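You operate a simulated robot arm through the tools that you are given. There is no shell and no other tool. Be economical: measure what you need, move in short steps, check, and stop when the job is done.

You run a simulated two-armed robot. Do the job below in one go: nothing can be reset, and whatever is moved stays where it is left.

## Task
Swap the yellow dryer block in the cupboard's holder for the blue one.
Fine: the blue one waits on the store bench; stand the yellow one in the blue tray and shut the door. Set down upright: yellow striped block.

The check looks at the end state, three seconds after you hand in, the way a careful person would. Anything else that was tipped, shoved, dropped, spilled or broken makes it a failure.

## Robot
Two 7-joint arms with two-finger parallel grippers on one trunk, on a base that drives. Base frame: it is fixed to the floor where the robot stands at the start and does not move with it; the origin is under the middle of the robot, x ahead of it, y to its left, z up. Lengths are in cm, angles in degrees, forces in N, time in s.
The left shoulder is at the start at [6, 14.3, 97.6], the right one opposite. With the tool pointing down near the work surface each hand reaches from about 32 to 74 cm from the robot's upright axis, wherever it stands, measured 20 degrees to its own side. Places, roughly: inside of the blue tray [80, -100, 90]; left glass door [90, 10, 100]; slot of the dryer holder [100, 10, 80]; yellow striped block (6x3x9 cm) [100, 10, 80]. Payload 1.57 kg a hand.
The TCP of each hand is the grasp point between the finger pads, 3 cm short of the fingertips. In the tool frame z runs along the fingers and y along their closing line. Largest opening 11 cm; finger width 2.4, thickness 1.2; the body of the gripper, 4.8 by 11.2 cm, starts 7.8 cm behind the TCP.
Orientation is told as [roll, pitch, yaw] about the base's x, y, z axes, in that order, counted from this pose: with the fingers straight down and closing along the base's y, the tool's x points along the base's -x, its y along +y and its z along -z.

## Interface
- The arms move only by the tool move_arm. It takes "left_targets", "right_targets" or both (then of equal length, played together; a hand with none holds still); each is a list that holds one entry, the list of rows, each a list of 7 numbers: the shift along the base's x, y, z in cm, then the turn, a rotation vector about the base's x, y, z in degrees, then the opening, from 0 (shut) to 1 (fully open). In form: [[[tx, ty, tz, rx, ry, rz, hand], ...]]. A call has 1 to 20 rows; each row is the pose to reach, as a shift and turn from the pose commanded when the call began. Rows are played at 5 a second. More than 5 cm and 8.6 degrees between two rows, or a gripper value outside its range, and nothing of the call is played. A pose out of reach is approached as far as the arm can. The call stops where the force on the tool passes 40 N (or 10 N more than at its start, if that is more) or the arm is blocked; 0.2 s more then pass. Each finger travels about 4.5 cm/s and halts on what it meets, pressing with about 41 N; the grip force reading is that of the motor and also rises with nothing between the fingers. The clock runs only during rows and for 0.2 s after the last one: add rows that repeat a pose to give the fingers time. The reply holds the time, the measured pose of the TCP, the force on the tool along the base axes, the opening and the grip force, in the units named above and with some noise, with the torque about the TCP (base axes, N m) and any sound that the robot's microphone picked up.
- Cameras (640 x 400 px; columns grow to the right, rows downward): "scene" is now at [5.83, 0.38, 160.12]; the picture's right is [0.04, -1.00, 0.00], its down [-0.60, -0.03, -0.80] and it looks along [0.80, 0.04, -0.60] (base axes); focal length 252 px, centre (320, 200). "left" rides on the left gripper at [7, -1.6, -14.1] in its tool frame; the picture's right is [0.23, 0.97, 0.00], its down [-0.86, 0.20, -0.48] and it looks along [-0.47, 0.11, 0.88] (tool axes); focal length 222 px, centre (320, 200). "right" rides on the right gripper at [7, 1.6, -14.1] in its tool frame; the picture's right is [-0.23, 0.97, 0.00], its down [-0.86, -0.20, -0.48] and it looks along [-0.47, -0.11, 0.88] (tool axes); focal length 222 px, centre (320, 200). There is no depth. A picture from a camera that has moved, and an enlarged one, comes with that camera's place and axes in the base frame and with its lens.
- get_image(camera): a new picture of that camera. No time passes.
- move_column(by): slides the trunk up (or, below 0, down) by that many cm; the arms and the scene camera ride with it, the base frame stays. It gives what a move gives, with no picture.
- base_move(legs): drives the robot by 1 to 6 legs, each [ahead, left, turn to the left] in cm, cm and degrees, along the robot's own axes; the way and the turn of a leg run together, so that a leg with both is an arc; at most 150 cm and 180 degrees a leg. The arms and the cameras ride along, it lands a little off, and it stops where it bumps. It gives what a move gives.
- head_to(pan, tilt): turns the head with the scene camera to pan (to the left, within 86 degrees either way) and tilt (down, from -29 to 69), counted from straight ahead of the robot. It gives what a move gives.
- inspect(camera, box): a new picture of the part [left, top, right, bottom] of that camera's present view, enlarged. No time passes.
- job_done(): hands the job in; it is judged then, once.

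Work in short steps. Places have to be worked out from the pictures, the camera data and where the tool is seen: move nearer, look again, correct. Check each grasp and each placing, and mend what went wrong. You have 120 turns and 92 pictures in all, those below and enlarged ones among them. Open the grippers and draw the arms clear of the work before you hand the job in, unless the task says otherwise; then end with one line.

The tools are called as name(argument=value, ...) on one line, values as JSON. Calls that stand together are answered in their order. move_arm: Moves the arms, as the interface text tells. Its arguments: {"type":"object","properties":{"left_targets":{"type":"array"},"right_targets":{"type":"array"}},"required":[]} The other tools are called the same way: move_column (by) slides the trunk up or down; base_move (legs) drives the base; head_to (pan, tilt) turns the head that bears the scene camera; get_image (camera) takes a picture; inspect (camera, box) takes an enlarged picture of a part of a camera's view; job_done () hands the job in.

At the start:

```text
time: 0.0
left_position: [51.64, 17.01, 113.6]
left_tool_rot: [0.0, -0.1, -0.1]
left_force: [0.2, -0.9, 0.5]
left_ft_torque: [0.01, -0.02, 0.0]
left_finger_gap: 10.99
left_grasp_force: 0.0
right_position: [53.15, -18.06, 113.54]
right_tool_rot: [0.0, -0.2, 0.0]
right_force: [-0.5, 0.4, -0.2]
right_ft_torque: [0.04, 0.02, 0.02]
right_finger_gap: 11.0
right_grasp_force: 0.1
trunk travel left (down, up): [-57.5, 1.5]
robot x, y, heading: [-0.11, -0.01, 0.1]
head pan, tilt: [2.6, 36.7]
```

scene: 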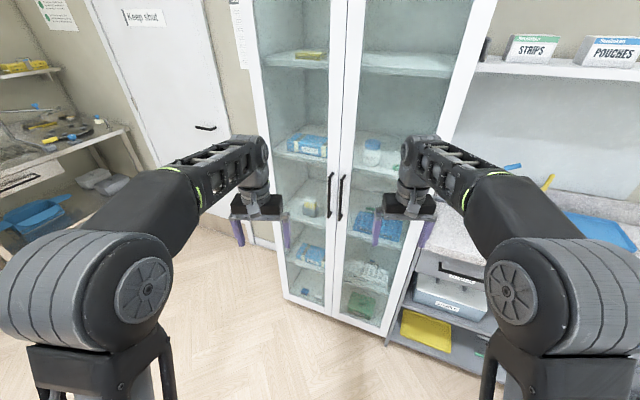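
right: 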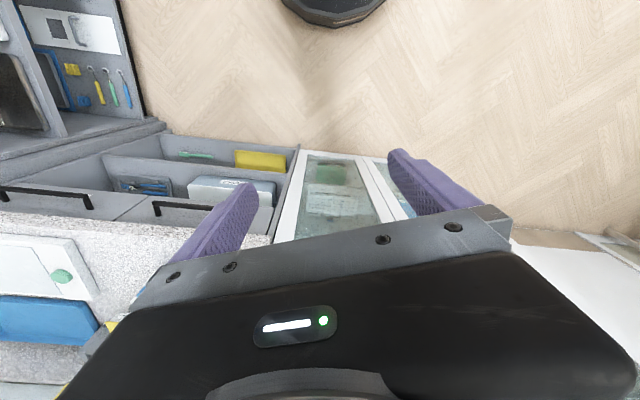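
left: 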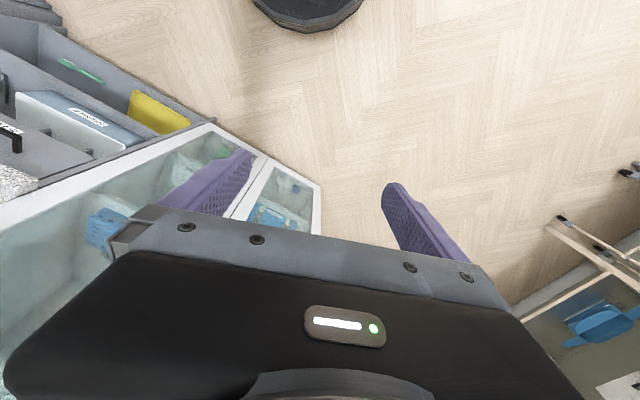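

The cupboard is ahead with two glass doors; I enlarge the door handles and holder area to measure them.

inspect(camera="scene", box=[240, 110, 440, 235])

inspect(camera="scene", box=[240, 0, 480, 150])

inspect(camera="scene", box=[0, 40, 200, 260])

```text
3.20 times, centred on (340, 172) of scene
camera zoom: at [5.83, 0.38, 160.12], right [0.04, -1.0, 0.0], down [-0.6, -0.03, -0.8], along [0.8, 0.04, -0.6], focal length 805 px, centre (256, 288)
```

zoom: 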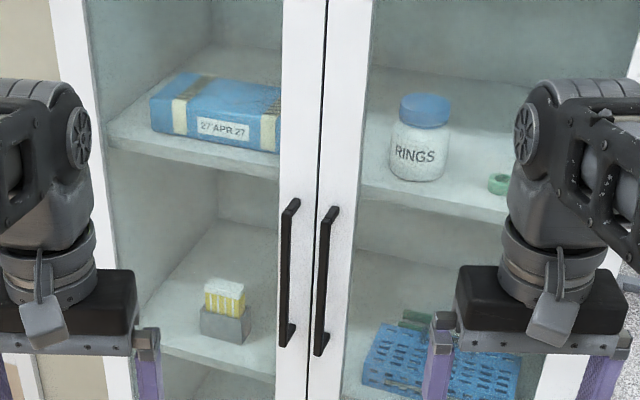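

```text
2.67 times, centred on (360, 75) of scene
camera zoom: at [5.83, 0.38, 160.12], right [0.04, -1.0, 0.0], down [-0.6, -0.03, -0.8], along [0.8, 0.04, -0.6], focal length 671 px, centre (213, 533)
```

zoom: 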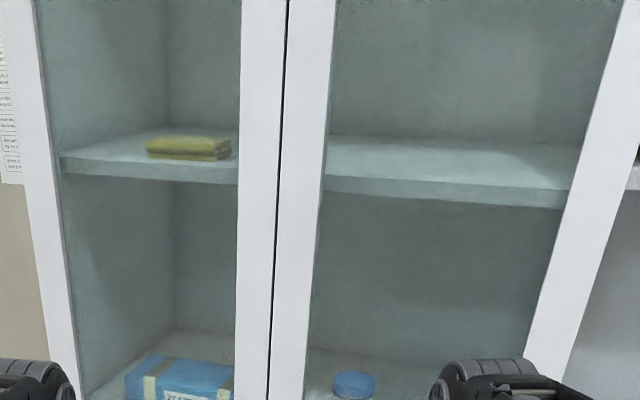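

```text
1.82 times, centred on (100, 150) of scene
camera zoom: at [5.83, 0.38, 160.12], right [0.04, -1.0, 0.0], down [-0.6, -0.03, -0.8], along [0.8, 0.04, -0.6], focal length 458 px, centre (720, 291)
```

zoom: 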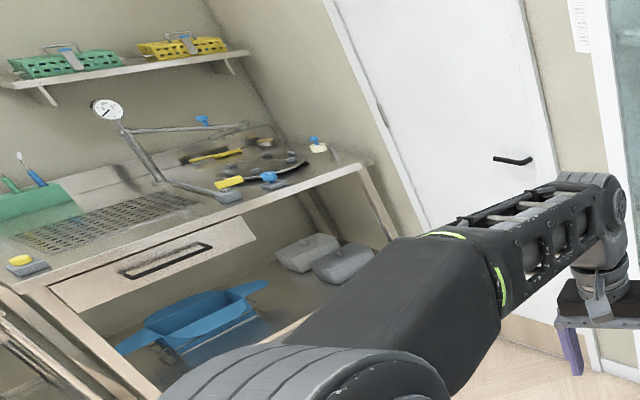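

The cupboard looks turned about 19° (right side nearer). Now I look around for the blue block, the store bench and the blue tray.

head_to(pan=-55, tilt=35)

get_image(camera="scene")

head_to(pan=60, tilt=35)

get_image(camera="scene")

```text
time: 1.3
left_position: [51.46, 16.94, 113.44]
left_tool_rot: [0.0, -0.1, 0.0]
left_force: [-0.3, 0.2, -0.1]
left_ft_torque: [0.01, 0.0, 0.0]
left_finger_gap: 11.01
left_grasp_force: 0.0
right_position: [53.19, -18.01, 113.62]
right_tool_rot: [0.1, -0.1, 0.0]
right_force: [-0.1, -0.4, -0.1]
right_ft_torque: [-0.01, 0.0, 0.0]
right_finger_gap: 11.04
right_grasp_force: 0.0
trunk travel left (down, up): [-57.5, 1.5]
robot x, y, heading: [0.01, 0.43, -0.0]
head pan, tilt: [-55.0, 35.0]
```

```text
85 pictures are left
camera scene: at [2.19, -7.22, 160.38], right [-0.82, -0.57, 0.0], down [-0.33, 0.47, -0.82], along [0.47, -0.67, -0.57], focal length 252 px, centre (320, 200)
```

scene: 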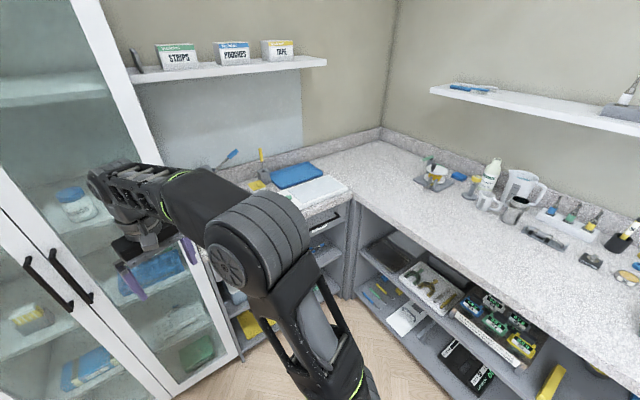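

```text
time: 3.2
left_position: [51.45, 16.98, 113.57]
left_tool_rot: [-0.1, -0.2, 0.1]
left_force: [-0.6, 0.6, -0.3]
left_ft_torque: [-0.02, 0.02, -0.01]
left_finger_gap: 10.99
left_grasp_force: 0.1
right_position: [53.15, -18.07, 113.59]
right_tool_rot: [0.0, -0.1, 0.0]
right_force: [0.1, -0.9, -0.2]
right_ft_torque: [0.01, 0.0, 0.0]
right_finger_gap: 10.97
right_grasp_force: 0.1
trunk travel left (down, up): [-57.5, 1.5]
robot x, y, heading: [0.01, 0.35, 0.1]
head pan, tilt: [60.0, 35.0]
```

```text
84 pictures are left
camera scene: at [1.54, 7.61, 160.38], right [0.87, -0.5, 0.0], down [-0.29, -0.5, -0.82], along [0.41, 0.71, -0.57], focal length 252 px, centre (320, 200)
```

scene: 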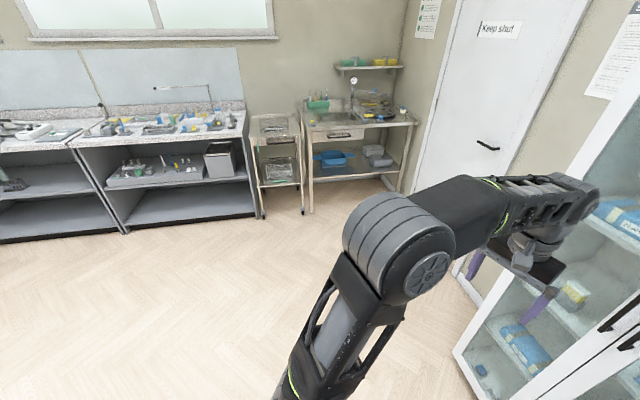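

The blue tray is near the wall corner on the right bench. I keep looking for the blue block: first zooms of the likely benches.

inspect(camera="scene", box=[0, 70, 260, 220])

inspect(camera="scene", box=[245, 45, 425, 205])

head_to(pan=-86, tilt=30)

get_image(camera="scene")

```text
2.46 times, centred on (130, 145) of scene
camera zoom: at [1.54, 7.61, 160.38], right [0.87, -0.5, 0.0], down [-0.29, -0.5, -0.82], along [0.41, 0.71, -0.57], focal length 619 px, centre (788, 335)
```

zoom: 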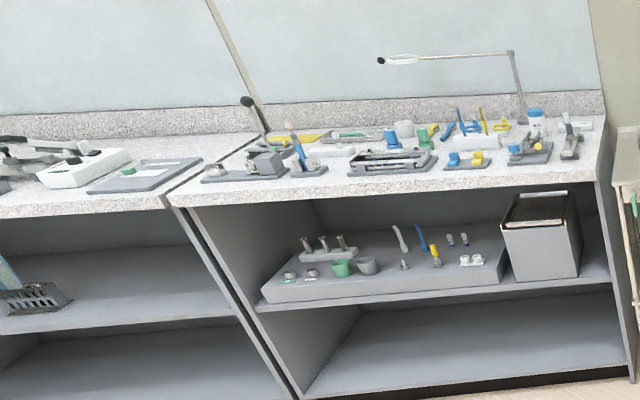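

```text
2.50 times, centred on (335, 125) of scene
camera zoom: at [1.54, 7.61, 160.38], right [0.87, -0.5, 0.0], down [-0.29, -0.5, -0.82], along [0.41, 0.71, -0.57], focal length 629 px, centre (282, 388)
```

zoom: 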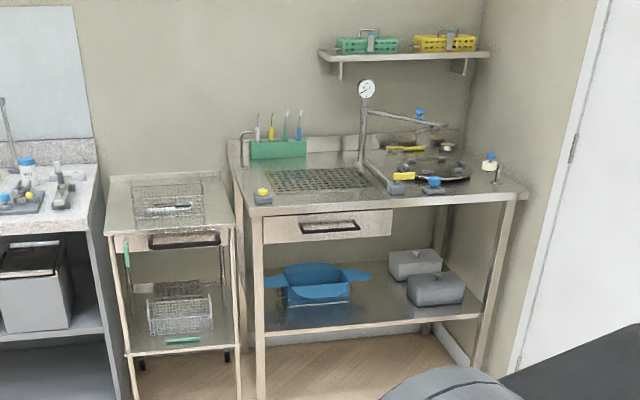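

```text
time: 5.5
left_position: [51.4, 17.03, 113.42]
left_tool_rot: [-0.1, 0.0, 0.0]
left_force: [-1.0, -0.2, -0.6]
left_ft_torque: [0.02, 0.03, 0.03]
left_finger_gap: 11.0
left_grasp_force: 0.0
right_position: [53.14, -18.05, 113.42]
right_tool_rot: [0.0, -0.2, 0.0]
right_force: [0.0, 0.7, 0.1]
right_ft_torque: [0.05, -0.04, 0.0]
right_finger_gap: 11.01
right_grasp_force: 0.1
trunk travel left (down, up): [-57.5, 1.5]
robot x, y, heading: [0.11, 0.03, -0.1]
head pan, tilt: [-85.9, 30.0]
```

```text
81 pictures are left
camera scene: at [-2.23, -9.03, 161.16], right [-1.0, -0.07, 0.0], down [-0.04, 0.5, -0.87], along [0.06, -0.86, -0.5], focal length 252 px, centre (320, 200)
```

scene: 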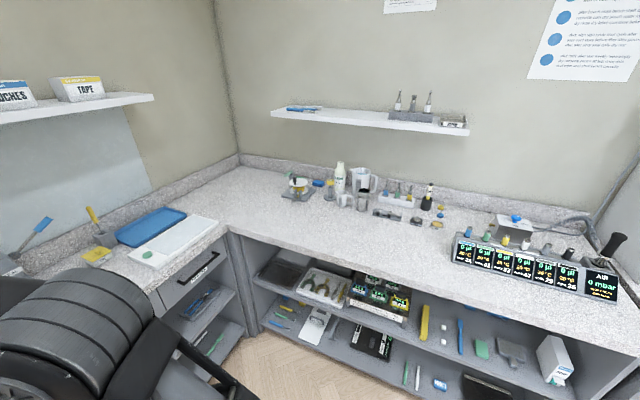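

No blue block seen yet, so the area behind remains. I turn the base left 90° and look.

base_move(legs=[[0, 0, 90]])

head_to(pan=70, tilt=28)

get_image(camera="scene")

head_to(pan=15, tilt=28)

get_image(camera="scene")

```text
time: 9.7
left_position: [-16.4, 51.74, 113.46]
left_tool_rot: [0.0, -0.2, 89.3]
left_force: [0.3, 0.5, 0.5]
left_ft_torque: [-0.01, 0.0, 0.04]
left_finger_gap: 10.97
left_grasp_force: 0.0
right_position: [18.83, 52.86, 113.4]
right_tool_rot: [0.0, -0.2, 89.3]
right_force: [1.1, 0.8, 0.1]
right_ft_torque: [0.03, 0.02, 0.0]
right_finger_gap: 11.0
right_grasp_force: 0.0
trunk travel left (down, up): [-57.5, 1.5]
robot x, y, heading: [-0.34, 0.08, 89.3]
head pan, tilt: [-85.9, 30.0]
```

```text
time: 12.1
left_position: [-16.29, 51.66, 113.6]
left_tool_rot: [0.0, -0.1, 89.3]
left_force: [0.3, 1.2, 0.2]
left_ft_torque: [-0.03, -0.02, -0.01]
left_finger_gap: 11.01
left_grasp_force: 0.1
right_position: [18.82, 52.96, 113.49]
right_tool_rot: [0.0, 0.0, 89.3]
right_force: [-0.9, -1.3, -0.3]
right_ft_torque: [-0.03, 0.0, -0.01]
right_finger_gap: 11.0
right_grasp_force: 0.0
trunk travel left (down, up): [-57.5, 1.5]
robot x, y, heading: [0.26, -0.33, 89.1]
head pan, tilt: [70.0, 28.0]
```

```text
80 pictures are left
camera scene: at [-8.46, 0.24, 161.47], right [0.35, 0.94, 0.0], down [0.44, -0.17, -0.88], along [-0.83, 0.31, -0.47], focal length 252 px, centre (320, 200)
```

scene: 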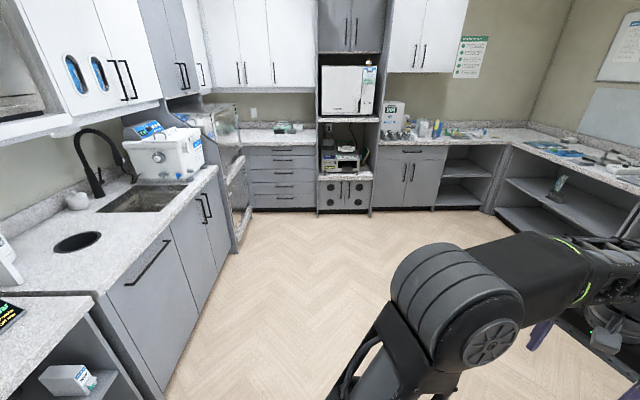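

```text
time: 13.3
left_position: [-16.32, 51.77, 113.51]
left_tool_rot: [-0.1, -0.1, 89.3]
left_force: [0.4, -0.3, -0.2]
left_ft_torque: [0.02, -0.01, 0.0]
left_finger_gap: 11.0
left_grasp_force: 0.1
right_position: [18.8, 52.94, 113.5]
right_tool_rot: [-0.1, -0.1, 89.3]
right_force: [0.7, 1.4, 0.5]
right_ft_torque: [0.0, -0.01, 0.0]
right_finger_gap: 10.98
right_grasp_force: 0.0
trunk travel left (down, up): [-57.5, 1.5]
robot x, y, heading: [0.03, -0.24, 89.3]
head pan, tilt: [15.0, 28.0]
```

```text
79 pictures are left
camera scene: at [-2.19, 5.85, 161.47], right [0.97, 0.25, 0.0], down [0.12, -0.46, -0.88], along [-0.22, 0.86, -0.47], focal length 252 px, centre (320, 200)
```

scene: 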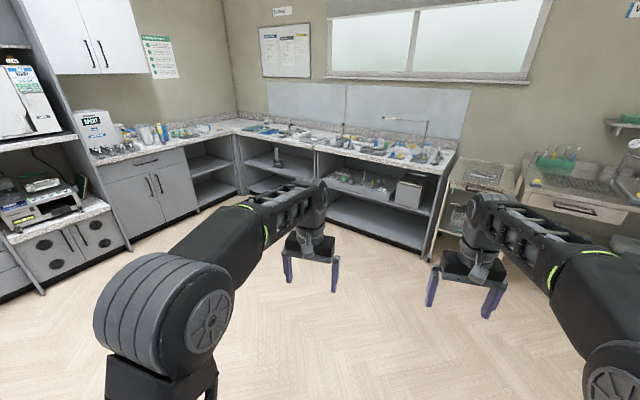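

A large room; signs may name the benches. I zoom into the signs and the far counters.

inspect(camera="scene", box=[240, 0, 340, 60])

inspect(camera="scene", box=[80, 90, 280, 215])

inspect(camera="scene", box=[540, 0, 640, 62])

```text
6.40 times, centred on (290, 30) of scene
camera zoom: at [-2.19, 5.85, 161.47], right [0.97, 0.25, 0.0], down [0.12, -0.46, -0.88], along [-0.22, 0.86, -0.47], focal length 1610 px, centre (512, 1288)
```

zoom: 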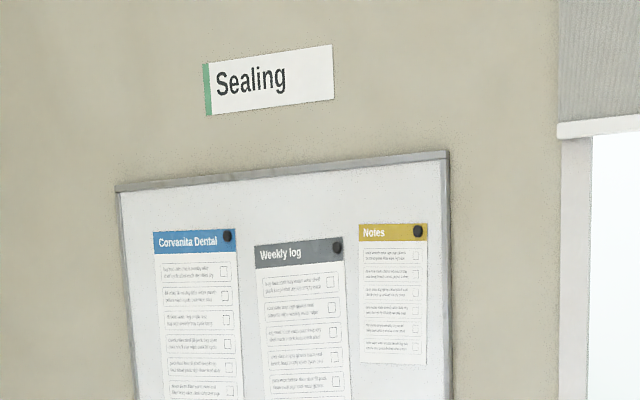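

```text
3.20 times, centred on (180, 152) of scene
camera zoom: at [-2.19, 5.85, 161.47], right [0.97, 0.25, 0.0], down [0.12, -0.46, -0.88], along [-0.22, 0.86, -0.47], focal length 805 px, centre (768, 352)
```

zoom: 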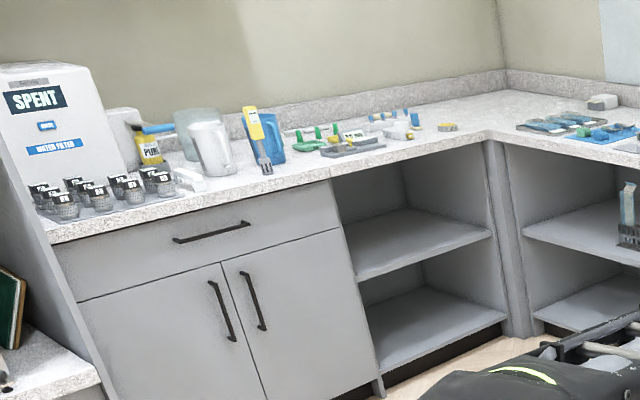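

```text
6.40 times, centred on (590, 31) of scene
camera zoom: at [-2.19, 5.85, 161.47], right [0.97, 0.25, 0.0], down [0.12, -0.46, -0.88], along [-0.22, 0.86, -0.47], focal length 1610 px, centre (-1408, 1282)
```

zoom: 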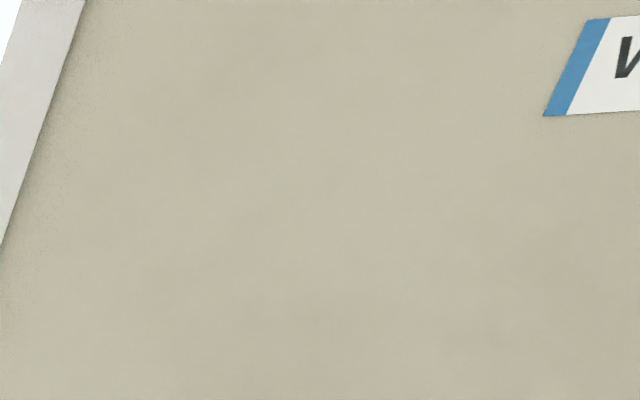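

Signs name zones; the bench next to the cupboard (with the blue tray) was partly hidden by the right arm and may be the store bench. I turn back to face it and look.

base_move(legs=[[-15, 0, -145]])

head_to(pan=0, tilt=15)

get_image(camera="scene")

```text
time: 19.7
left_position: [32.28, -36.31, 113.5]
left_tool_rot: [0.0, -0.1, -56.0]
left_force: [-0.4, -0.7, -0.3]
left_ft_torque: [0.03, -0.02, 0.0]
left_finger_gap: 11.02
left_grasp_force: 0.1
right_position: [4.11, -57.3, 113.64]
right_tool_rot: [0.0, -0.1, -56.2]
right_force: [-0.9, 0.9, -0.5]
right_ft_torque: [0.04, -0.03, -0.04]
right_finger_gap: 11.03
right_grasp_force: 0.1
trunk travel left (down, up): [-57.5, 1.5]
robot x, y, heading: [-10.51, -3.32, -56.1]
head pan, tilt: [15.0, 28.0]
cut short: leg 1
```

```text
time: 20.5
left_position: [32.33, -36.44, 113.55]
left_tool_rot: [0.0, -0.1, -56.1]
left_force: [-0.3, 0.3, 0.0]
left_ft_torque: [-0.02, -0.02, -0.01]
left_finger_gap: 10.98
left_grasp_force: 0.1
right_position: [4.12, -57.43, 113.5]
right_tool_rot: [-0.1, 0.0, -56.1]
right_force: [-0.2, -0.1, -0.6]
right_ft_torque: [-0.01, 0.0, -0.02]
right_finger_gap: 10.99
right_grasp_force: 0.1
trunk travel left (down, up): [-57.5, 1.5]
robot x, y, heading: [-10.82, -3.01, -56.0]
head pan, tilt: [0.0, 15.0]
```

```text
75 pictures are left
camera scene: at [-6.87, -8.42, 163.57], right [-0.83, -0.56, 0.0], down [-0.14, 0.22, -0.97], along [0.54, -0.8, -0.26], focal length 252 px, centre (320, 200)
```

scene: 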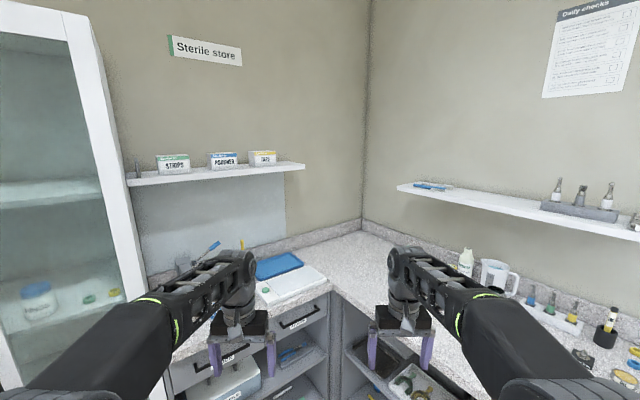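

The "Sterile store" sign is above this bench, so it is the store bench. Its cupboard end is hidden by the left arm; I turn left 25° so it sits between the arms.

base_move(legs=[[0, 0, 26]])

head_to(pan=0, tilt=28)

get_image(camera="scene")

```text
time: 22.2
left_position: [42.65, -13.91, 113.49]
left_tool_rot: [0.0, -0.1, -29.7]
left_force: [1.2, -0.7, -0.1]
left_ft_torque: [-0.04, 0.03, 0.01]
left_finger_gap: 11.0
left_grasp_force: 0.0
right_position: [26.54, -45.27, 113.57]
right_tool_rot: [0.0, -0.1, -29.9]
right_force: [0.8, 0.3, 0.7]
right_ft_torque: [0.0, 0.0, 0.0]
right_finger_gap: 11.0
right_grasp_force: 0.1
trunk travel left (down, up): [-57.5, 1.5]
robot x, y, heading: [-10.48, -3.09, -30.1]
head pan, tilt: [0.0, 15.0]
```

```text
time: 23.0
left_position: [42.74, -14.05, 113.57]
left_tool_rot: [0.0, -0.1, -29.8]
left_force: [0.1, -0.2, -0.4]
left_ft_torque: [-0.01, 0.02, -0.01]
left_finger_gap: 10.99
left_grasp_force: 0.0
right_position: [26.67, -45.27, 113.52]
right_tool_rot: [-0.1, -0.2, -29.8]
right_force: [0.3, -0.1, 0.1]
right_ft_torque: [-0.01, -0.01, 0.0]
right_finger_gap: 11.0
right_grasp_force: 0.1
trunk travel left (down, up): [-57.5, 1.5]
robot x, y, heading: [-10.4, -3.15, -29.7]
head pan, tilt: [0.0, 28.0]
```

```text
74 pictures are left
camera scene: at [-5.1, -6.2, 161.48], right [-0.5, -0.87, 0.0], down [-0.41, 0.23, -0.88], along [0.77, -0.44, -0.47], focal length 252 px, centre (320, 200)
```

scene: 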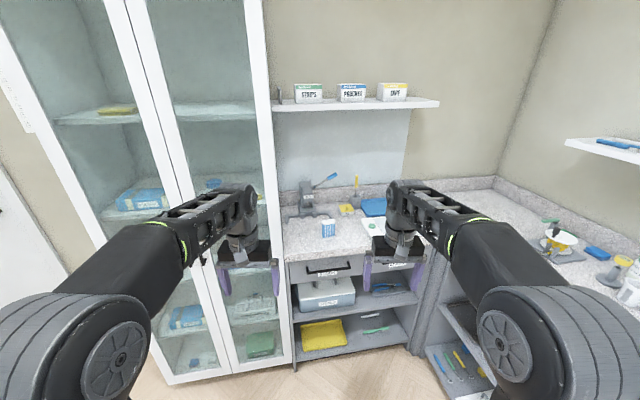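

The blue block stands on the bench near the cupboard end. I zoom in to measure it.

inspect(camera="scene", box=[265, 160, 425, 260])

inspect(camera="scene", box=[80, 150, 300, 390])

```text
4.00 times, centred on (345, 210) of scene
camera zoom: at [-5.1, -6.2, 161.48], right [-0.5, -0.87, 0.0], down [-0.41, 0.23, -0.88], along [0.77, -0.44, -0.47], focal length 1006 px, centre (220, 160)
```

zoom: 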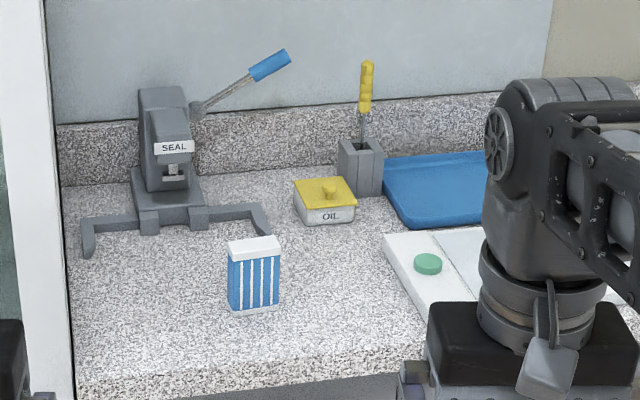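

```text
1.67 times, centred on (190, 270) of scene
camera zoom: at [-5.1, -6.2, 161.48], right [-0.5, -0.87, 0.0], down [-0.41, 0.23, -0.88], along [0.77, -0.44, -0.47], focal length 419 px, centre (537, 83)
```

zoom: 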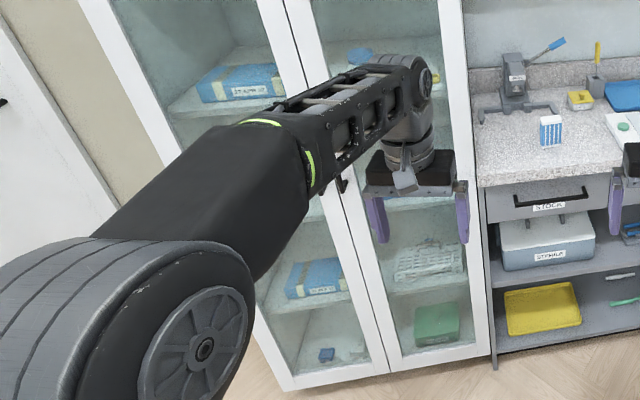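

The blue block is on the store bench around (85,-62). Now I set up in front of the cupboard, facing it squarely (heading about -19°), to measure the handle.

base_move(legs=[[12, 24, 0], [0, 0, 10.5]])

head_to(pan=0, tilt=40)

get_image(camera="scene")

```text
time: 25.6
left_position: [65.83, 11.39, 113.56]
left_tool_rot: [0.0, -0.1, -19.1]
left_force: [-0.2, -0.4, 0.6]
left_ft_torque: [-0.03, 0.0, 0.01]
left_finger_gap: 11.02
left_grasp_force: 0.0
right_position: [56.07, -22.5, 113.58]
right_tool_rot: [0.1, -0.2, -19.1]
right_force: [0.0, -0.5, 0.0]
right_ft_torque: [-0.01, 0.01, -0.02]
right_finger_gap: 11.02
right_grasp_force: 0.0
trunk travel left (down, up): [-57.5, 1.5]
robot x, y, heading: [11.52, 11.61, -19.2]
head pan, tilt: [0.0, 28.0]
```

```text
time: 26.4
left_position: [65.97, 11.28, 113.51]
left_tool_rot: [-0.1, 0.0, -19.1]
left_force: [0.0, 0.8, 1.1]
left_ft_torque: [0.01, -0.01, -0.01]
left_finger_gap: 10.99
left_grasp_force: 0.1
right_position: [55.97, -22.41, 113.5]
right_tool_rot: [0.0, -0.1, -19.1]
right_force: [-0.3, 0.6, 0.6]
right_ft_torque: [0.02, 0.01, 0.02]
right_finger_gap: 11.02
right_grasp_force: 0.1
trunk travel left (down, up): [-57.5, 1.5]
robot x, y, heading: [11.96, 12.17, -19.2]
head pan, tilt: [0.0, 40.0]
```

```text
71 pictures are left
camera scene: at [17.1, 10.22, 159.63], right [-0.33, -0.95, 0.0], down [-0.61, 0.21, -0.77], along [0.72, -0.25, -0.64], focal length 252 px, centre (320, 200)
```

scene: 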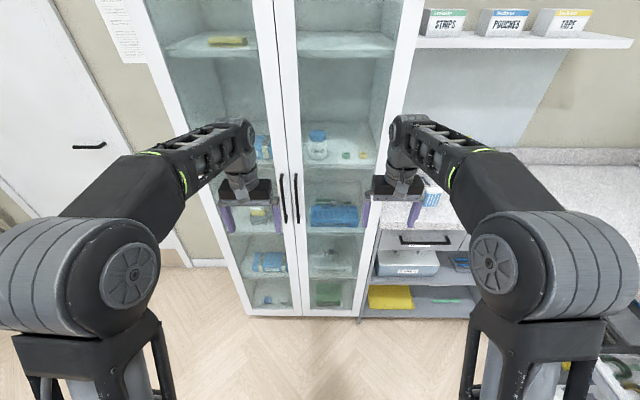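

The cupboard now is square to the robot (heading -19.2°). The left handle is about 78 cm ahead and 14 cm left, z 87–111. I turn the left tool to point ahead, lowering to z≈100.

move_arm(left_targets=[[[0, 0, -1, -2.7, -7.7, 0, 0.6], [0, 0, -2, -5.4, -15.5, 0, 0.4], [0, 0, -3, -8.1, -23.2, 0, 0.4], [0, 0, -4, -10.8, -30.9, 0, 0.4], [0, 0, -5, -13.5, -38.6, 0, 0.4], [0, 0, -6, -16.1, -46.4, 0, 0.4], [0, 0, -7, -18.8, -54.1, 0, 0.4], [0, 0, -8, -21.5, -61.8, 0, 0.4], [0, 0, -9.5, -24.2, -69.5, 0, 0.4], [0, 0, -11, -26.9, -77.3, 0, 0.4], [0, 0, -13, -29.6, -85, 0, 0.4]]])

get_image(camera="scene")

get_image(camera="left")

```text
time: 28.8
left_position: [68.18, 6.63, 105.73]
left_tool_rot: [5.0, -88.7, -23.2]
left_force: [-1.0, 0.8, 0.6]
left_ft_torque: [0.0, 0.02, -0.02]
left_finger_gap: 4.37
left_grasp_force: 0.0
left hand out of reach, approached as far as the arm can: row 8, 9, 10, 11
right_position: [56.01, -22.12, 113.69]
right_tool_rot: [-0.1, -0.2, -19.1]
right_force: [0.5, 0.6, -0.3]
right_ft_torque: [-0.08, -0.01, 0.02]
right_finger_gap: 11.03
right_grasp_force: 0.0
trunk travel left (down, up): [-57.5, 1.5]
robot x, y, heading: [11.59, 12.0, -18.9]
head pan, tilt: [0.0, 40.0]
```

```text
70 pictures are left
camera scene: at [17.0, 10.57, 159.63], right [-0.33, -0.95, 0.0], down [-0.61, 0.21, -0.77], along [0.72, -0.25, -0.64], focal length 252 px, centre (320, 200)
```

scene: 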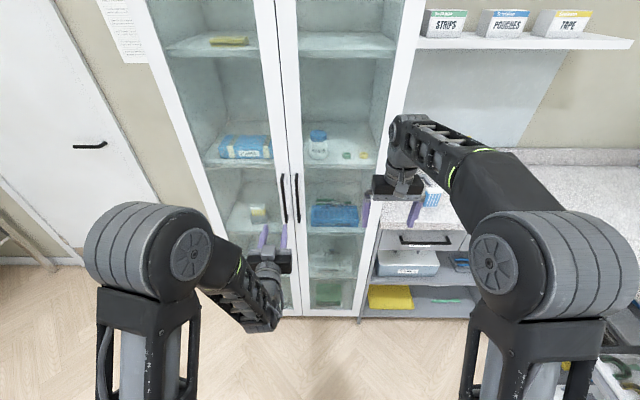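

```text
69 pictures are left
camera left: at [54.0, 9.42, 99.07], right [0.3, 0.93, -0.23], down [-0.37, 0.33, 0.87], along [0.88, -0.17, 0.45], focal length 222 px, centre (320, 200)
```

left: 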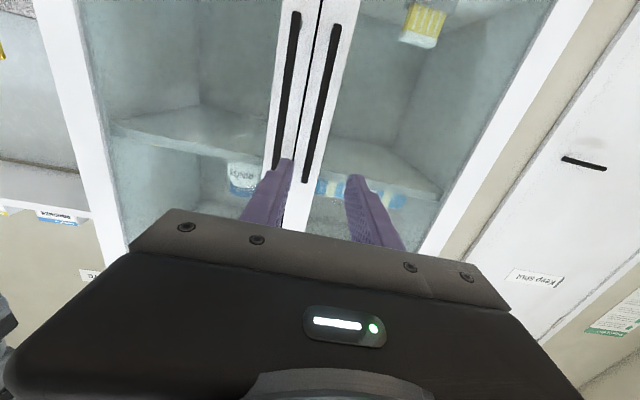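

Tool points ahead and is in line with the left handle (row 128 crossing matches column ~317). I step 8 cm forward and check the resulting pose, since the last command was out of reach.

move_arm(left_targets=[[[4.7, -1.6, 0, 0, 0, 0, 0.4], [7.6, -2.6, 0, 0, 0, 0, 0.4], [7.6, -2.6, 0, 0, 0, 0, 0.4]]])

```text
time: 29.6
left_position: [75.1, 2.09, 105.73]
left_tool_rot: [6.9, -90.0, -25.4]
left_force: [-0.5, -0.1, -0.1]
left_ft_torque: [-0.01, -0.03, 0.02]
left_finger_gap: 4.39
left_grasp_force: 0.1
left hand out of reach, approached as far as the arm can: row 1, 2, 3
right_position: [56.08, -22.5, 113.5]
right_tool_rot: [0.1, -0.1, -19.1]
right_force: [-0.7, 0.3, 0.7]
right_ft_torque: [0.02, 0.03, -0.01]
right_finger_gap: 11.01
right_grasp_force: 0.0
trunk travel left (down, up): [-57.5, 1.5]
robot x, y, heading: [11.84, 11.58, -19.3]
head pan, tilt: [0.0, 40.0]
```

The arm is at some joint limit here; I test whether a higher relative position is reachable (then I'd lower the trunk).

move_arm(left_targets=[[[0, 0, 4.5, 0, 0, 0, 0.4], [0, 0, 9, 0, 0, 0, 0.4], [0, 0, 13, 0, 0, 0, 0.4], [0, 0, 13, 0, 0, 0, 0.4]]])

```text
time: 30.6
left_position: [75.13, 2.17, 118.89]
left_tool_rot: [-100.6, -89.8, 81.4]
left_force: [0.2, -0.4, 0.1]
left_ft_torque: [-0.02, 0.01, 0.02]
left_finger_gap: 4.37
left_grasp_force: 0.1
right_position: [56.14, -22.52, 113.5]
right_tool_rot: [0.1, 0.1, -19.1]
right_force: [1.1, 0.2, -0.4]
right_ft_torque: [0.0, 0.03, -0.01]
right_finger_gap: 10.98
right_grasp_force: 0.1
trunk travel left (down, up): [-57.5, 1.5]
robot x, y, heading: [11.55, 12.18, -18.8]
head pan, tilt: [0.0, 40.0]
```

Reachable when higher relative to the shoulder. I lower the trunk 16 cm, bringing the hand to z≈103, and look.

move_column(by=-16)

get_image(camera="left")

get_image(camera="scene")

```text
time: 32.4
left_position: [74.99, 2.22, 102.88]
left_tool_rot: [-119.5, -89.9, 100.3]
left_force: [-0.2, -0.4, -0.3]
left_ft_torque: [0.0, 0.0, -0.01]
left_finger_gap: 4.35
left_grasp_force: 0.0
right_position: [56.02, -22.49, 97.6]
right_tool_rot: [0.1, -0.1, -19.1]
right_force: [0.7, 0.2, -0.8]
right_ft_torque: [0.0, 0.0, -0.01]
right_finger_gap: 10.99
right_grasp_force: 0.0
trunk travel left (down, up): [-41.5, 17.5]
robot x, y, heading: [11.7, 11.89, -19.2]
head pan, tilt: [0.0, 40.0]
```

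```text
68 pictures are left
camera left: at [61.03, 5.24, 95.98], right [0.32, 0.92, -0.23], down [-0.39, 0.35, 0.85], along [0.86, -0.18, 0.47], focal length 222 px, centre (320, 200)
```

left: 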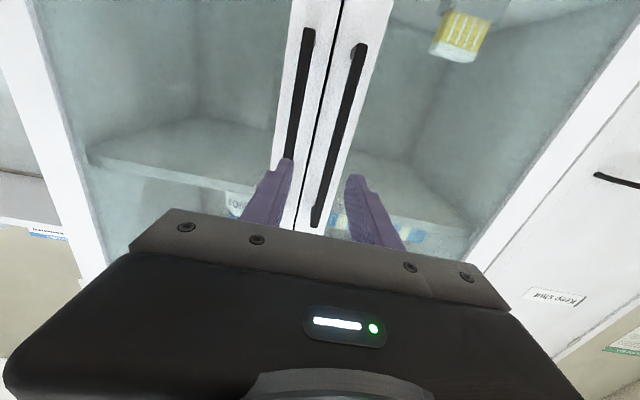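

```text
67 pictures are left
camera scene: at [17.09, 10.23, 143.63], right [-0.33, -0.95, 0.0], down [-0.61, 0.21, -0.77], along [0.72, -0.25, -0.64], focal length 252 px, centre (320, 200)
```

scene: 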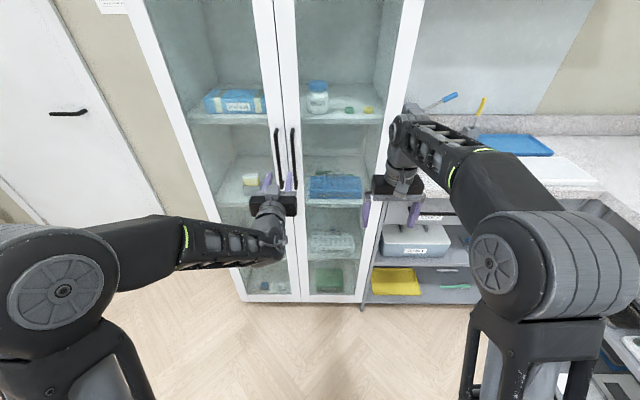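

The handle sits ~2.2 cm left of my finger line and ~15 cm ahead. I go 10 cm forward and 2.2 cm left, then look.

move_arm(left_targets=[[[3, 1.0, 0, 0, 0, 0, 0.4], [6.6, 0, 0, 0, 0, 0, 0.4], [10.2, -1.2, 0, 0, 0, 0, 0.4], [10.2, -1.2, 0, 0, 0, 0, 0.4]]])

get_image(camera="left")

```text
time: 33.1
left_position: [80.22, -0.46, 101.77]
left_tool_rot: [68.0, -87.0, -89.5]
left_force: [-23.4, 12.1, 3.5]
left_ft_torque: [-0.23, -0.41, 0.85]
left_finger_gap: 4.6
left_grasp_force: 1.4
left hand out of reach, approached as far as the arm can: row 3
right_position: [56.02, -22.46, 97.37]
right_tool_rot: [-0.1, 0.0, -19.0]
right_force: [0.2, 0.3, -0.5]
right_ft_torque: [0.02, 0.13, 0.01]
right_finger_gap: 10.98
right_grasp_force: 0.0
trunk travel left (down, up): [-41.5, 17.5]
robot x, y, heading: [11.64, 12.07, -18.8]
head pan, tilt: [0.0, 40.0]
stopped in row 3 (left hand): the force on the tool passed its limit at 119 N (the readings are from after the stop); the commanded pose is now the measured one
```

```text
66 pictures are left
camera left: at [66.43, 3.51, 95.06], right [0.36, 0.92, -0.18], down [-0.37, 0.32, 0.87], along [0.86, -0.25, 0.45], focal length 222 px, centre (320, 200)
```

left: 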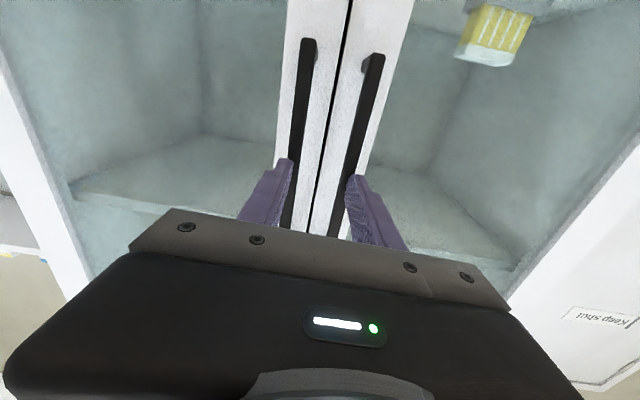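

The fingertips touched both handles: the handle is nearer than thought (≈(85,0.8)). I back off 5 cm, shift 2.7 cm left, then go ahead to straddle only the left handle.

move_arm(left_targets=[[[-4.7, 1.6, 0, 0, 0, 1, 0.4], [-3.8, 4.2, 0, 0, 0, 2.7, 0.4], [-3.8, 4.2, 0, 0, 0, 2.7, 0.4]]])

get_image(camera="left")

```text
time: 33.9
left_position: [76.65, 3.73, 101.64]
left_tool_rot: [65.4, -87.0, -84.3]
left_force: [0.3, 0.6, 0.8]
left_ft_torque: [0.0, -0.02, -0.01]
left_finger_gap: 4.41
left_grasp_force: 0.0
right_position: [56.12, -22.53, 97.36]
right_tool_rot: [-0.1, 0.0, -19.1]
right_force: [0.0, -0.1, -0.4]
right_ft_torque: [0.02, -0.01, -0.01]
right_finger_gap: 11.0
right_grasp_force: 0.1
trunk travel left (down, up): [-41.5, 17.5]
robot x, y, heading: [11.78, 12.18, -19.2]
head pan, tilt: [0.0, 40.0]
```

```text
65 pictures are left
camera left: at [62.6, 7.05, 95.01], right [0.31, 0.93, -0.18], down [-0.38, 0.3, 0.87], along [0.87, -0.21, 0.45], focal length 222 px, centre (320, 200)
```

left: 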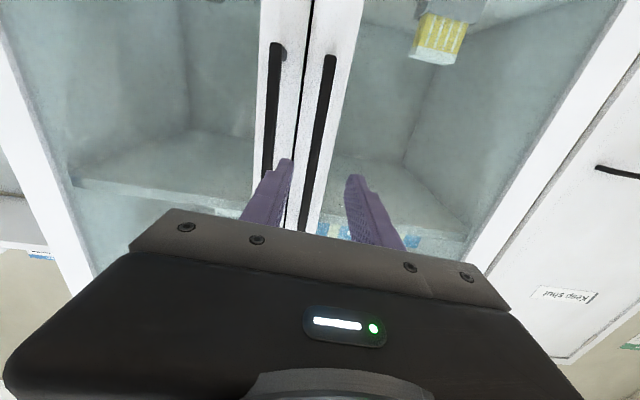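

Now lined up within 0.6 cm. I go 6.8 cm ahead and close on the handle.

move_arm(left_targets=[[[3.1, -1.4, 0, 0, 0, 0, 0.4], [6.2, -2.7, 0, 0, 0, 0, 0.4], [6.2, -2.7, 0, 0, 0, 0, 0.4], [6.2, -2.7, 0, 0, 0, 0, 0.1], [6.2, -2.7, 0, 0, 0, 0, 0.0], [6.2, -2.7, 0, 0, 0, 0, 0.0], [6.2, -2.7, 0, 0, 0, 0, 0.0]]])

get_image(camera="left")

```text
time: 35.5
left_position: [82.91, 0.92, 101.69]
left_tool_rot: [64.9, -87.0, -83.7]
left_force: [1.6, 0.5, -0.4]
left_ft_torque: [-0.65, 0.16, -0.29]
left_finger_gap: 1.2
left_grasp_force: 29.0
right_position: [56.19, -22.51, 97.47]
right_tool_rot: [-0.1, 0.0, -19.1]
right_force: [-1.3, -0.3, -1.0]
right_ft_torque: [-0.01, 0.0, 0.02]
right_finger_gap: 11.0
right_grasp_force: 0.1
trunk travel left (down, up): [-41.5, 17.5]
robot x, y, heading: [12.19, 12.03, -19.0]
head pan, tilt: [0.0, 40.0]
```

```text
64 pictures are left
camera left: at [68.84, 4.25, 95.0], right [0.31, 0.93, -0.18], down [-0.38, 0.3, 0.87], along [0.87, -0.2, 0.45], focal length 222 px, centre (320, 200)
```

left: 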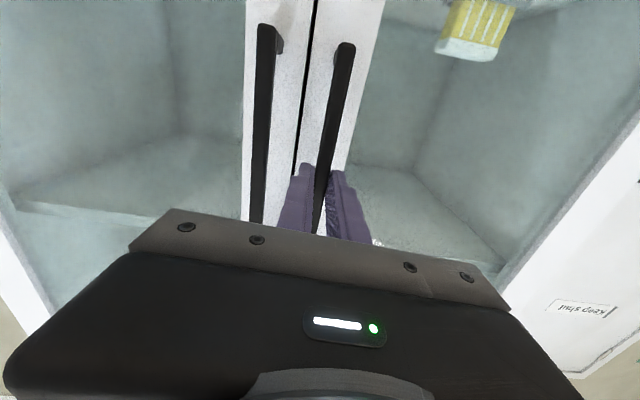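

The handle is held (gap 1.2). I pull the door open along the hinge arc by 16° first.

move_arm(left_targets=[[[-0.91, 0.5, 0, 0, 0, -2, 0], [-1.82, 1.03, 0, 0, 0, -4, 0], [-2.7, 1.6, 0, 0, 0, -6, 0], [-3.55, 2.19, 0, 0, 0, -8, 0], [-4.4, 2.8, 0, 0, 0, -10, 0], [-5.21, 3.45, 0, 0, 0, -12, 0], [-6.77, 4.84, 0, 0, 0, -16, 0]]])

get_image(camera="scene")

```text
time: 36.4
left_position: [81.37, 2.04, 102.27]
left_tool_rot: [27.8, -85.7, -51.6]
left_force: [-4.7, -6.0, -8.1]
left_ft_torque: [-0.8, 0.0, 0.13]
left_finger_gap: 1.18
left_grasp_force: 29.1
left hand out of reach, approached as far as the arm can: row 1, 2, 3, 4
right_position: [55.96, -22.66, 97.49]
right_tool_rot: [-0.2, -0.1, -19.3]
right_force: [0.3, 0.7, 0.9]
right_ft_torque: [-0.05, -0.03, 0.01]
right_finger_gap: 11.01
right_grasp_force: 0.0
trunk travel left (down, up): [-41.5, 17.5]
robot x, y, heading: [11.67, 11.93, -19.3]
head pan, tilt: [0.0, 40.0]
stopped in row 4 (left hand): the force on the tool passed its limit at 42 N (the readings are from after the stop); the commanded pose is now the measured one
```

```text
63 pictures are left
camera scene: at [17.01, 10.24, 143.64], right [-0.33, -0.94, 0.0], down [-0.61, 0.21, -0.77], along [0.72, -0.25, -0.64], focal length 252 px, centre (320, 200)
```

scene: 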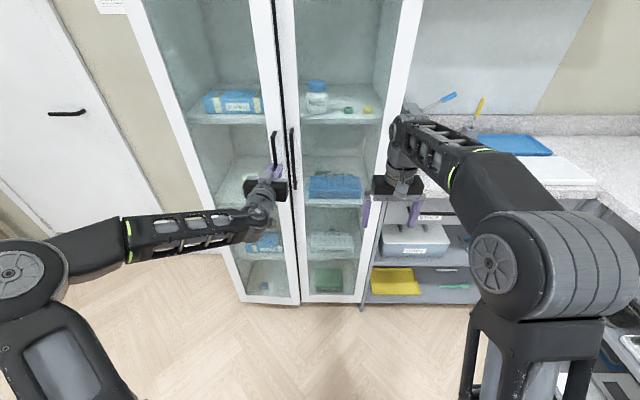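

The door has come ajar but the arm meets joint limits. I instead swing the whole robot about the door hinge, gripping the handle, 10° first.

base_move(legs=[[-7.4, 13.1, -10]])

get_image(camera="scene")

```text
time: 37.7
left_position: [77.35, 5.27, 102.29]
left_tool_rot: [30.1, -85.8, -63.4]
left_force: [0.4, 2.2, -14.8]
left_ft_torque: [-0.53, 0.51, 0.28]
left_finger_gap: 1.15
left_grasp_force: 29.2
right_position: [47.78, -14.89, 97.54]
right_tool_rot: [0.0, 0.0, -29.3]
right_force: [0.4, 0.2, 0.5]
right_ft_torque: [0.01, 0.04, 0.0]
right_finger_gap: 10.99
right_grasp_force: 0.0
trunk travel left (down, up): [-41.5, 17.5]
robot x, y, heading: [10.19, 27.03, -29.3]
head pan, tilt: [0.0, 40.0]
```

```text
62 pictures are left
camera scene: at [15.28, 24.27, 143.61], right [-0.49, -0.87, 0.0], down [-0.56, 0.31, -0.77], along [0.67, -0.37, -0.64], focal length 252 px, centre (320, 200)
```

scene: 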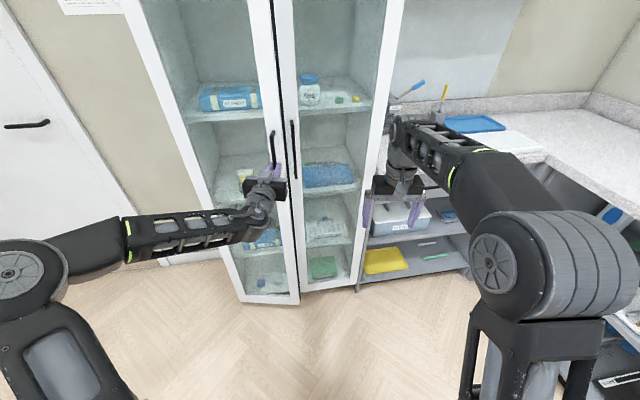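

Works with small forces. I continue the same arc for 30° more.

base_move(legs=[[-11.1, 19.6, -15], [-11.1, 19.6, -15]])

get_image(camera="scene")

```text
time: 40.7
left_position: [69.4, 17.97, 102.33]
left_tool_rot: [29.9, -85.7, -92.8]
left_force: [3.9, 2.4, -5.8]
left_ft_torque: [-0.08, 0.75, 0.33]
left_finger_gap: 1.21
left_grasp_force: 28.9
right_position: [33.74, 15.13, 97.54]
right_tool_rot: [0.0, 0.0, -58.9]
right_force: [-0.5, 0.1, 0.3]
right_ft_torque: [-0.01, 0.0, 0.0]
right_finger_gap: 11.01
right_grasp_force: 0.1
trunk travel left (down, up): [-41.5, 17.5]
robot x, y, heading: [21.29, 69.79, -58.8]
head pan, tilt: [0.0, 40.0]
```

```text
61 pictures are left
camera scene: at [24.75, 65.25, 143.62], right [-0.86, -0.52, 0.0], down [-0.33, 0.55, -0.77], along [0.4, -0.66, -0.64], focal length 252 px, centre (320, 200)
```

scene: 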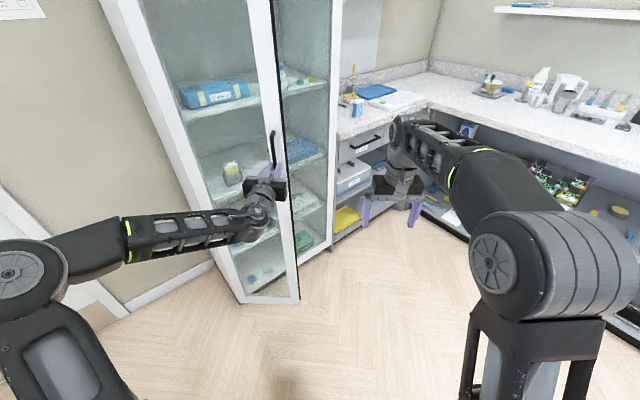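

Door about 43° open. I continue another 32°.

base_move(legs=[[-11.9, 20.9, -16], [-11.9, 20.9, -16]])

get_image(camera="scene")

```text
time: 44.2
left_position: [68.39, 33.89, 102.39]
left_tool_rot: [30.2, -85.8, -123.7]
left_force: [0.3, 1.1, -0.4]
left_ft_torque: [-0.27, 0.77, 0.42]
left_finger_gap: 1.2
left_grasp_force: 28.7
right_position: [35.78, 50.65, 97.44]
right_tool_rot: [-0.1, -0.1, -90.9]
right_force: [1.2, 0.3, 0.2]
right_ft_torque: [-0.02, 0.02, -0.02]
right_finger_gap: 10.99
right_grasp_force: 0.0
trunk travel left (down, up): [-41.5, 17.5]
robot x, y, heading: [54.16, 103.45, -90.7]
head pan, tilt: [0.0, 40.0]
stopped in leg 2: the force on the tool passed its limit at 41 N (the readings are from after the stop); the commanded pose is now the measured one
```

```text
60 pictures are left
camera scene: at [54.68, 98.03, 143.62], right [-1.0, 0.01, 0.0], down [0.01, 0.64, -0.77], along [-0.01, -0.77, -0.64], focal length 252 px, centre (320, 200)
```

scene: 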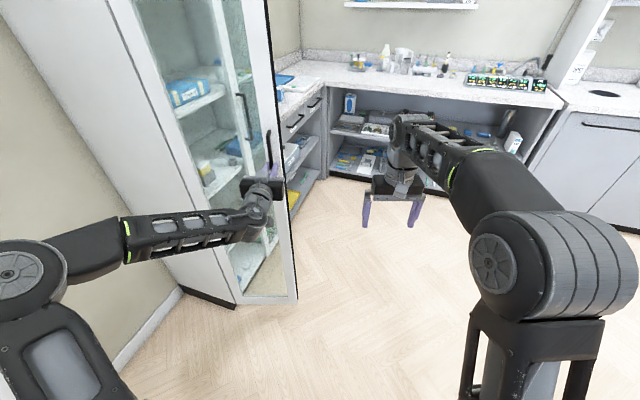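

Door ~74° open; forces are now nil. I try 5° more to learn whether this is a stop.

base_move(legs=[[-3.7, 6.5, -5]])

```text
time: 45.3
left_position: [68.99, 36.44, 102.28]
left_tool_rot: [31.0, -85.7, -129.4]
left_force: [-0.2, 0.8, -2.1]
left_ft_torque: [0.18, 0.69, 0.22]
left_finger_gap: 1.24
left_grasp_force: 29.7
right_position: [37.98, 55.71, 97.39]
right_tool_rot: [-0.2, 0.0, -95.8]
right_force: [-0.5, -0.3, -0.2]
right_ft_torque: [-0.01, 0.02, -0.01]
right_finger_gap: 11.01
right_grasp_force: 0.0
trunk travel left (down, up): [-41.5, 17.5]
robot x, y, heading: [61.41, 106.72, -95.7]
head pan, tilt: [0.0, 40.0]
```

No stop; I go on 12° further.

base_move(legs=[[-4.45, 7.85, -6], [-4.45, 7.85, -6]])

get_image(camera="scene")

```text
time: 47.1
left_position: [71.28, 41.87, 102.2]
left_tool_rot: [30.8, -85.7, -141.6]
left_force: [3.1, -0.3, 1.1]
left_ft_torque: [0.24, 0.67, 0.23]
left_finger_gap: 1.23
left_grasp_force: 29.6
right_position: [45.04, 67.25, 97.42]
right_tool_rot: [-0.2, -0.1, -108.0]
right_force: [0.2, -0.7, -0.2]
right_ft_torque: [-0.02, 0.01, 0.01]
right_finger_gap: 10.99
right_grasp_force: 0.0
trunk travel left (down, up): [-41.5, 17.5]
robot x, y, heading: [78.8, 111.99, -108.1]
head pan, tilt: [0.0, 40.0]
```

```text
59 pictures are left
camera scene: at [77.22, 107.02, 143.62], right [-0.95, 0.31, 0.0], down [0.2, 0.61, -0.77], along [-0.24, -0.73, -0.64], focal length 252 px, centre (320, 200)
```

scene: 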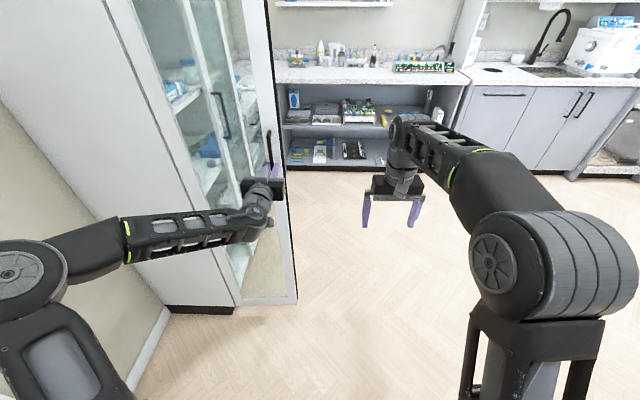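

Door is ~90° open. I release the handle and back the base straight off.

move_arm(left_targets=[[[0, 0, 0, 0, 0, 0, 0.3], [0, 0, 0, 0, 0, 0, 0.4], [0, 0, 0, 0, 0, 0, 0.4], [1.0, 2.8, 0, 0, 0, 0, 0.4], [2.0, 5.6, 0, 0, 0, 0, 0.4]]])

get_image(camera="left")

```text
time: 48.3
left_position: [73.24, 47.3, 102.33]
left_tool_rot: [30.9, -85.7, -141.6]
left_force: [0.1, 0.5, 0.0]
left_ft_torque: [-0.01, -0.01, 0.01]
left_finger_gap: 4.42
left_grasp_force: 0.1
right_position: [45.02, 67.19, 97.52]
right_tool_rot: [0.0, -0.1, -108.1]
right_force: [0.1, 0.7, -0.5]
right_ft_torque: [-0.02, 0.0, 0.01]
right_finger_gap: 11.02
right_grasp_force: 0.0
trunk travel left (down, up): [-41.5, 17.5]
robot x, y, heading: [78.35, 112.31, -108.1]
head pan, tilt: [0.0, 40.0]
```

```text
58 pictures are left
camera left: at [77.02, 61.33, 96.26], right [0.92, -0.34, -0.19], down [0.31, 0.34, 0.89], along [-0.24, -0.88, 0.41], focal length 222 px, centre (320, 200)
```

left: 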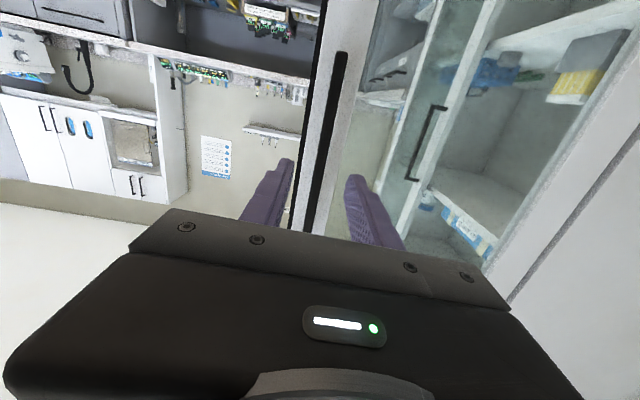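

Clear of the handle. I now drive around the open door to stand in front of the opening, facing the cupboard.

base_move(legs=[[-10, 0, 0], [0, -68, 0], [40, 0, 0], [0, 0, 89], [0, -73, 0], [20, 0, 0]])

get_image(camera="scene")

```text
time: 63.4
left_position: [66.03, 24.45, 102.27]
left_tool_rot: [30.6, -85.7, -52.0]
left_force: [0.7, -0.1, 0.5]
left_ft_torque: [0.03, -0.02, 0.01]
left_finger_gap: 4.39
left_grasp_force: 0.0
right_position: [45.77, -3.67, 97.47]
right_tool_rot: [-0.1, 0.0, -18.6]
right_force: [0.3, -0.9, 0.3]
right_ft_torque: [0.0, -0.02, 0.0]
right_finger_gap: 10.99
right_grasp_force: 0.1
trunk travel left (down, up): [-41.5, 17.5]
robot x, y, heading: [1.24, 30.53, -18.8]
head pan, tilt: [0.0, 40.0]
```

```text
57 pictures are left
camera scene: at [6.4, 28.71, 143.61], right [-0.32, -0.95, 0.0], down [-0.61, 0.2, -0.77], along [0.73, -0.24, -0.64], focal length 252 px, centre (320, 200)
```

scene: 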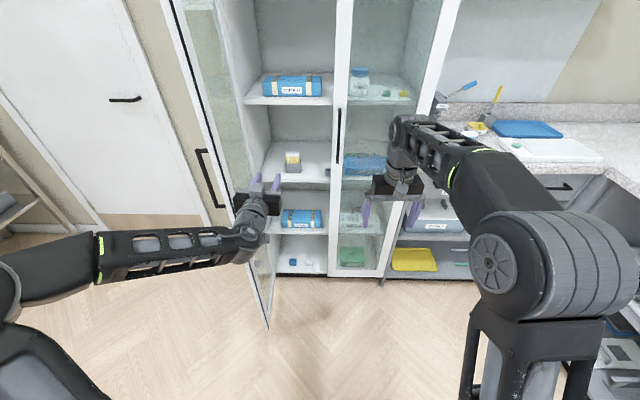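

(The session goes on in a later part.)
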